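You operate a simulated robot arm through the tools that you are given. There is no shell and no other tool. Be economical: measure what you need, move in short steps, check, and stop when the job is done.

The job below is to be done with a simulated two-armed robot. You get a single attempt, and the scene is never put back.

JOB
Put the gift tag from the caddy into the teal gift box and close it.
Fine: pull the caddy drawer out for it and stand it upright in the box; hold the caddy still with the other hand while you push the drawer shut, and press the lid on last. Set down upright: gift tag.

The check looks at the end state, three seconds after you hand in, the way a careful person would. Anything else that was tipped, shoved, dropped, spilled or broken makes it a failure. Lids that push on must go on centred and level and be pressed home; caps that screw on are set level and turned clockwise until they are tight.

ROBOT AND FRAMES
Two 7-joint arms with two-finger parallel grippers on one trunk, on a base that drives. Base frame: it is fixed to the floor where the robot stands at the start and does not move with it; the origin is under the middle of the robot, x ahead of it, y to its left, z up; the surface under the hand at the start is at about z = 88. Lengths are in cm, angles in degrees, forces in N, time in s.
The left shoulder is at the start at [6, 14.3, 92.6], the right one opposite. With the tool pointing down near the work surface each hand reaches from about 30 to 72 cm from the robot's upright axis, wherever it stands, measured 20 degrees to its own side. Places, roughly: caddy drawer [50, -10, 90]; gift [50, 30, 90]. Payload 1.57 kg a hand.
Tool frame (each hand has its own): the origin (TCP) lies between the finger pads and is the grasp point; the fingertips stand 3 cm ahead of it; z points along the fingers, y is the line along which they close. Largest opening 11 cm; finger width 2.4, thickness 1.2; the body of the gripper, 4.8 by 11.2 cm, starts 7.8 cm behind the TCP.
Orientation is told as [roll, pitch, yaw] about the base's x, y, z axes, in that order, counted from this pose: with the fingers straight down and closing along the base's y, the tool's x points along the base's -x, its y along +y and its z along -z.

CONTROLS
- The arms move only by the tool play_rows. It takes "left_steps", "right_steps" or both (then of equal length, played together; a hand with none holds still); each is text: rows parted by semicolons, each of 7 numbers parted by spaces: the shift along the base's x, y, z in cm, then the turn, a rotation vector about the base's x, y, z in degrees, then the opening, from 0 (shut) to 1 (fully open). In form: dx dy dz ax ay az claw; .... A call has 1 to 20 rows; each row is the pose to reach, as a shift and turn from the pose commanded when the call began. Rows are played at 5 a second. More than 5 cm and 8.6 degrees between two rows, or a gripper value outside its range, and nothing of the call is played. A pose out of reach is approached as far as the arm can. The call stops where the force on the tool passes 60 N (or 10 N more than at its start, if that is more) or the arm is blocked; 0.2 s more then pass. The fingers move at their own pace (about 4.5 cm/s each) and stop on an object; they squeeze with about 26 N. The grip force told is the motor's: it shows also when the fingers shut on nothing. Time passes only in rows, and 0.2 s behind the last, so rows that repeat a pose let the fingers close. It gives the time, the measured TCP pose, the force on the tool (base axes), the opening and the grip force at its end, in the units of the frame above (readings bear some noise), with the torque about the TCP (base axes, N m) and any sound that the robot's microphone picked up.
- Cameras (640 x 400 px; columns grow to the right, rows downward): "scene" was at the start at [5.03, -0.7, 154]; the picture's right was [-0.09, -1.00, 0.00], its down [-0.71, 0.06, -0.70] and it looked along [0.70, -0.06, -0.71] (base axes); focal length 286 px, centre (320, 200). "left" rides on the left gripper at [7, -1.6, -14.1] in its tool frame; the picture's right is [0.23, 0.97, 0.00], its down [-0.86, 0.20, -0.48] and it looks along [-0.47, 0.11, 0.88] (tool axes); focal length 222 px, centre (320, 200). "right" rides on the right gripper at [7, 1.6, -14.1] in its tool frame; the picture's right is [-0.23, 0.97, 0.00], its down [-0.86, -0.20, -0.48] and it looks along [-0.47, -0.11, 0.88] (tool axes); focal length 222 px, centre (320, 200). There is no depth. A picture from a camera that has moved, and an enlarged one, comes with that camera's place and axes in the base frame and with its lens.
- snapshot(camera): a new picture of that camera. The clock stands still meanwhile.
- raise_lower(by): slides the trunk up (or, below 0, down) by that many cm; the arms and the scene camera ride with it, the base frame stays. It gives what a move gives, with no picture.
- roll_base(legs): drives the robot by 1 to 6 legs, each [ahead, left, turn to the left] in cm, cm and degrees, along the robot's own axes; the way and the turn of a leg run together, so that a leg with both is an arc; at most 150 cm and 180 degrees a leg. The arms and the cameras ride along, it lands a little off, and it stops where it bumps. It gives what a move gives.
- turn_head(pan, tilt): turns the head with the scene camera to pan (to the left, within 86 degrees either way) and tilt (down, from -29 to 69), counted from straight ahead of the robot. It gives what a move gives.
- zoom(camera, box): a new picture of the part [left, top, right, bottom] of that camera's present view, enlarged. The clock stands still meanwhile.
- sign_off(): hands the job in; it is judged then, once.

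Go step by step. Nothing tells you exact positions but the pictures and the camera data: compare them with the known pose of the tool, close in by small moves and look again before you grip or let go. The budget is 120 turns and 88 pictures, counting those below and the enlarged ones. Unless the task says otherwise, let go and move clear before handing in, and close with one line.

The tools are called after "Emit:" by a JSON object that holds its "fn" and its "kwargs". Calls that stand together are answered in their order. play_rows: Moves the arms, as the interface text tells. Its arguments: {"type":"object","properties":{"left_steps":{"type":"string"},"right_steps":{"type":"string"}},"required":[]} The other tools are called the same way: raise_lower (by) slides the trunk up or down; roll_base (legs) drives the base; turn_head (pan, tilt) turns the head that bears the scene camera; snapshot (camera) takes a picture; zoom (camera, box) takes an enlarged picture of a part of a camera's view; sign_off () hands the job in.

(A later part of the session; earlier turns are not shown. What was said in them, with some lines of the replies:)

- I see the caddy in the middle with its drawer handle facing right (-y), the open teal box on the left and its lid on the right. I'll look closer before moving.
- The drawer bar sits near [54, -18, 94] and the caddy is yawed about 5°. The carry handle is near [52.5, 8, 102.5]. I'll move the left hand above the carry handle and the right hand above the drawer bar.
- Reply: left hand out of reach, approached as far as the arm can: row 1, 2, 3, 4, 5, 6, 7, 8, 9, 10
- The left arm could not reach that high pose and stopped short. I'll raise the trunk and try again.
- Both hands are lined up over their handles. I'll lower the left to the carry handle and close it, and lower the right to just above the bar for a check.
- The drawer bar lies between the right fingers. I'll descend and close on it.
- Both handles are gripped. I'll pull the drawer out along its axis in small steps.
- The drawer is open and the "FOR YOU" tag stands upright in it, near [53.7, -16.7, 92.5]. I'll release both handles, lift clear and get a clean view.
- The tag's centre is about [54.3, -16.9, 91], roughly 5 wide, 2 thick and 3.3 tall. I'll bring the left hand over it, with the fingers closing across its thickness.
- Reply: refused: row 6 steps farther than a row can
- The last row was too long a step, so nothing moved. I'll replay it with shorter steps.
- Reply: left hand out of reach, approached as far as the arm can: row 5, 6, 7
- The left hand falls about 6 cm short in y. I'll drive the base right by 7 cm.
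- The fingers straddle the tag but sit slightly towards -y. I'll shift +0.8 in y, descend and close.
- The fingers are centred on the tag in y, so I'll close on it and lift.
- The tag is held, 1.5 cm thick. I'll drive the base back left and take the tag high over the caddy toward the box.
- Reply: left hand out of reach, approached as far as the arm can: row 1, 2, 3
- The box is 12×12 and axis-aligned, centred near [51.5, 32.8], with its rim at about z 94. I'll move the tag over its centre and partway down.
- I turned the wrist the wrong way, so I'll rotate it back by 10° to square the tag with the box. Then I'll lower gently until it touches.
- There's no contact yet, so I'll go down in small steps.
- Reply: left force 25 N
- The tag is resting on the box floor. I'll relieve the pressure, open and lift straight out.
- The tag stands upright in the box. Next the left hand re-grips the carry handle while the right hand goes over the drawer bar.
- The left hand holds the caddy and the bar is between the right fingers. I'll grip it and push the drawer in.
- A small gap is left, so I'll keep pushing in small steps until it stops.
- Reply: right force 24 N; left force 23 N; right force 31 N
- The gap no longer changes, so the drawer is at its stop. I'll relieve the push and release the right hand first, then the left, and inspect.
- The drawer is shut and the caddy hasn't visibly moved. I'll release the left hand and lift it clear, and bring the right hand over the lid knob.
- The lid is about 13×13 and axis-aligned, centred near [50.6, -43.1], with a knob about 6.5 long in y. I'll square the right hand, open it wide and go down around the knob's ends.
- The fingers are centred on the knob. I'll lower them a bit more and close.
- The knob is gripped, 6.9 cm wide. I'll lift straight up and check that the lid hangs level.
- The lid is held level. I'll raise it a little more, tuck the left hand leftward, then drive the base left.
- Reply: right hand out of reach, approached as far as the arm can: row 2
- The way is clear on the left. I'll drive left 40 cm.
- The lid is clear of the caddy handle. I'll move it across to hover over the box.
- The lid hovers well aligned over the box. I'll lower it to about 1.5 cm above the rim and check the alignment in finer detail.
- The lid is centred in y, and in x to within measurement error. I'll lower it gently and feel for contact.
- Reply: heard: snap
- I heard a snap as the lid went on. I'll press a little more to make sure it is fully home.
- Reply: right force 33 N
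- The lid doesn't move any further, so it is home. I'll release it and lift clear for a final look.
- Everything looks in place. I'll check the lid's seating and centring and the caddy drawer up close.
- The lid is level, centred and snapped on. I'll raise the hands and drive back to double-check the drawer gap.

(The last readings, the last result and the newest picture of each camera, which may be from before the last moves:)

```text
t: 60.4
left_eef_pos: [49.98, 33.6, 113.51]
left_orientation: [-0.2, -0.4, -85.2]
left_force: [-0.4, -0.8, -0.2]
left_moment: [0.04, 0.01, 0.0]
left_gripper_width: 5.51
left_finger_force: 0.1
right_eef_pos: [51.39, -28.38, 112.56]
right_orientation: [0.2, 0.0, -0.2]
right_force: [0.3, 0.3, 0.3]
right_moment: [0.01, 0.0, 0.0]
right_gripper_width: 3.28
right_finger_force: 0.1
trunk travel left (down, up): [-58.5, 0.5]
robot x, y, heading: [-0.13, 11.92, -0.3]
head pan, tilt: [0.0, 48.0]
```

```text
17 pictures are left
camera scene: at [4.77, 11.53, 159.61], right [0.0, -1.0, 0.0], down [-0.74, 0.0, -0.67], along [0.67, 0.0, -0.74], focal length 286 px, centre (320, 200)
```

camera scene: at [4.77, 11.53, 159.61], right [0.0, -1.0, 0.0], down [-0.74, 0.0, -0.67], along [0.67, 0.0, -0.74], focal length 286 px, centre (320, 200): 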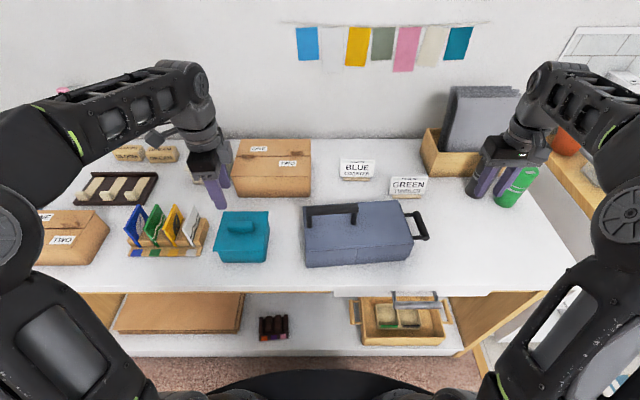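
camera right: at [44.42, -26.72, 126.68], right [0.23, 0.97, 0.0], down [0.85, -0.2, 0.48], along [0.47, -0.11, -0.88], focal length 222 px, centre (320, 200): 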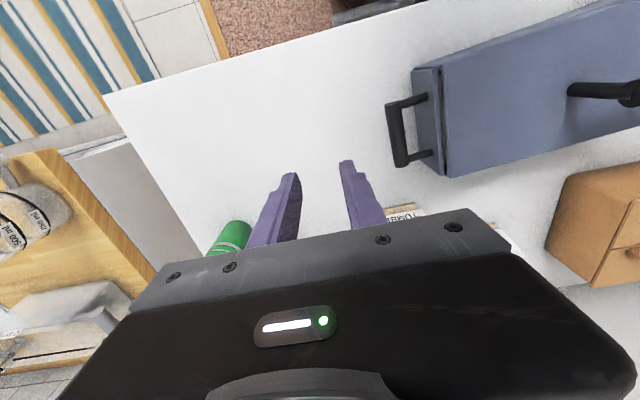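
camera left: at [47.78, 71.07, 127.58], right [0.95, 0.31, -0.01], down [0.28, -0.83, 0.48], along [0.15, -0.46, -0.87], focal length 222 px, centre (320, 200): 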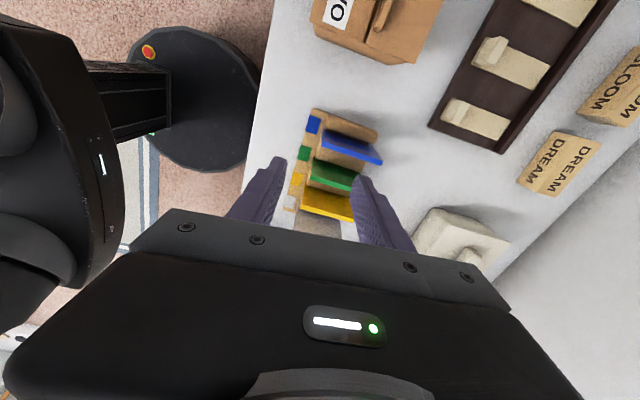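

Emit:
{"fn": "zoom", "kwargs": {"camera": "right", "box": [370, 40, 510, 200]}}

Emit:
{"fn": "zoom", "kwargs": {"camera": "scene", "box": [290, 190, 440, 280]}}

Emit:
{"fn": "zoom", "kwargs": {"camera": "scene", "box": [205, 200, 285, 270]}}

```text
2.50 times, centred on (440, 120) of right
camera zoom: at [44.42, -26.72, 126.68], right [0.23, 0.97, 0.0], down [0.85, -0.2, 0.48], along [0.47, -0.11, -0.88], focal length 555 px, centre (20, 400)
```

zoom: 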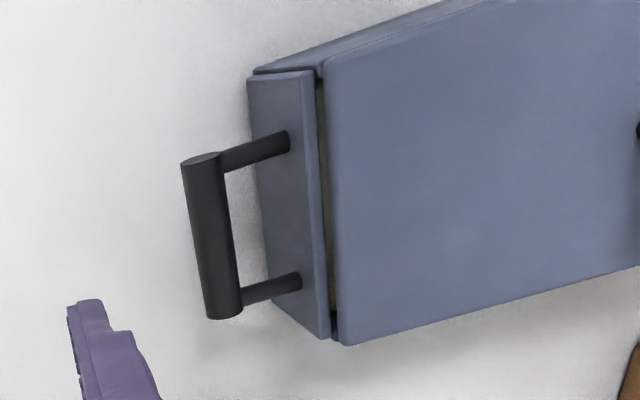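

```text
4.27 times, centred on (365, 235) of scene
camera zoom: at [4.77, 11.53, 159.61], right [0.0, -1.0, 0.0], down [-0.74, 0.0, -0.67], along [0.67, 0.0, -0.74], focal length 1222 px, centre (128, 51)
```

zoom: 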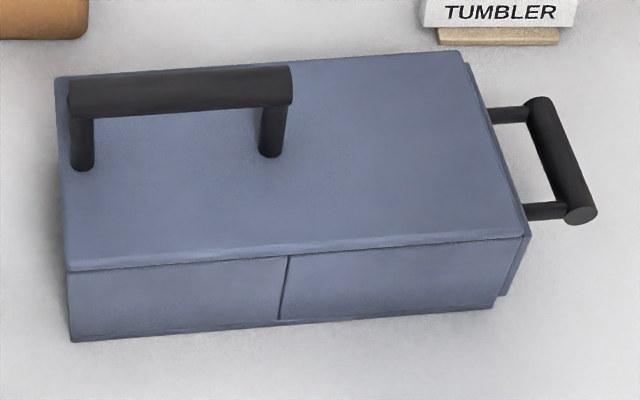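

```text
5.71 times, centred on (245, 235) of scene
camera zoom: at [4.77, 11.53, 159.61], right [0.0, -1.0, 0.0], down [-0.74, 0.0, -0.67], along [0.67, 0.0, -0.74], focal length 1637 px, centre (749, 0)
```

zoom: 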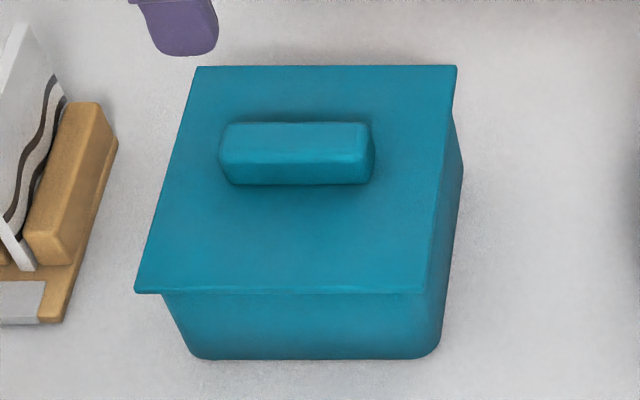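

The drawer is at its hard stop: its gap didn't change under 30 N. The tag is upright in the box, the lid is on level, and both hands are clear, so I'm handing in.

Emit:
{"fn": "sign_off", "kwargs": {}}

```text
The job is handed in.
```

The gift tag is standing upright in the teal box and the lid is snapped on. The caddy drawer was pushed shut to its stop while the other hand held the caddy, though a thin gap, perhaps half a centimetre, still shows at the drawer front.
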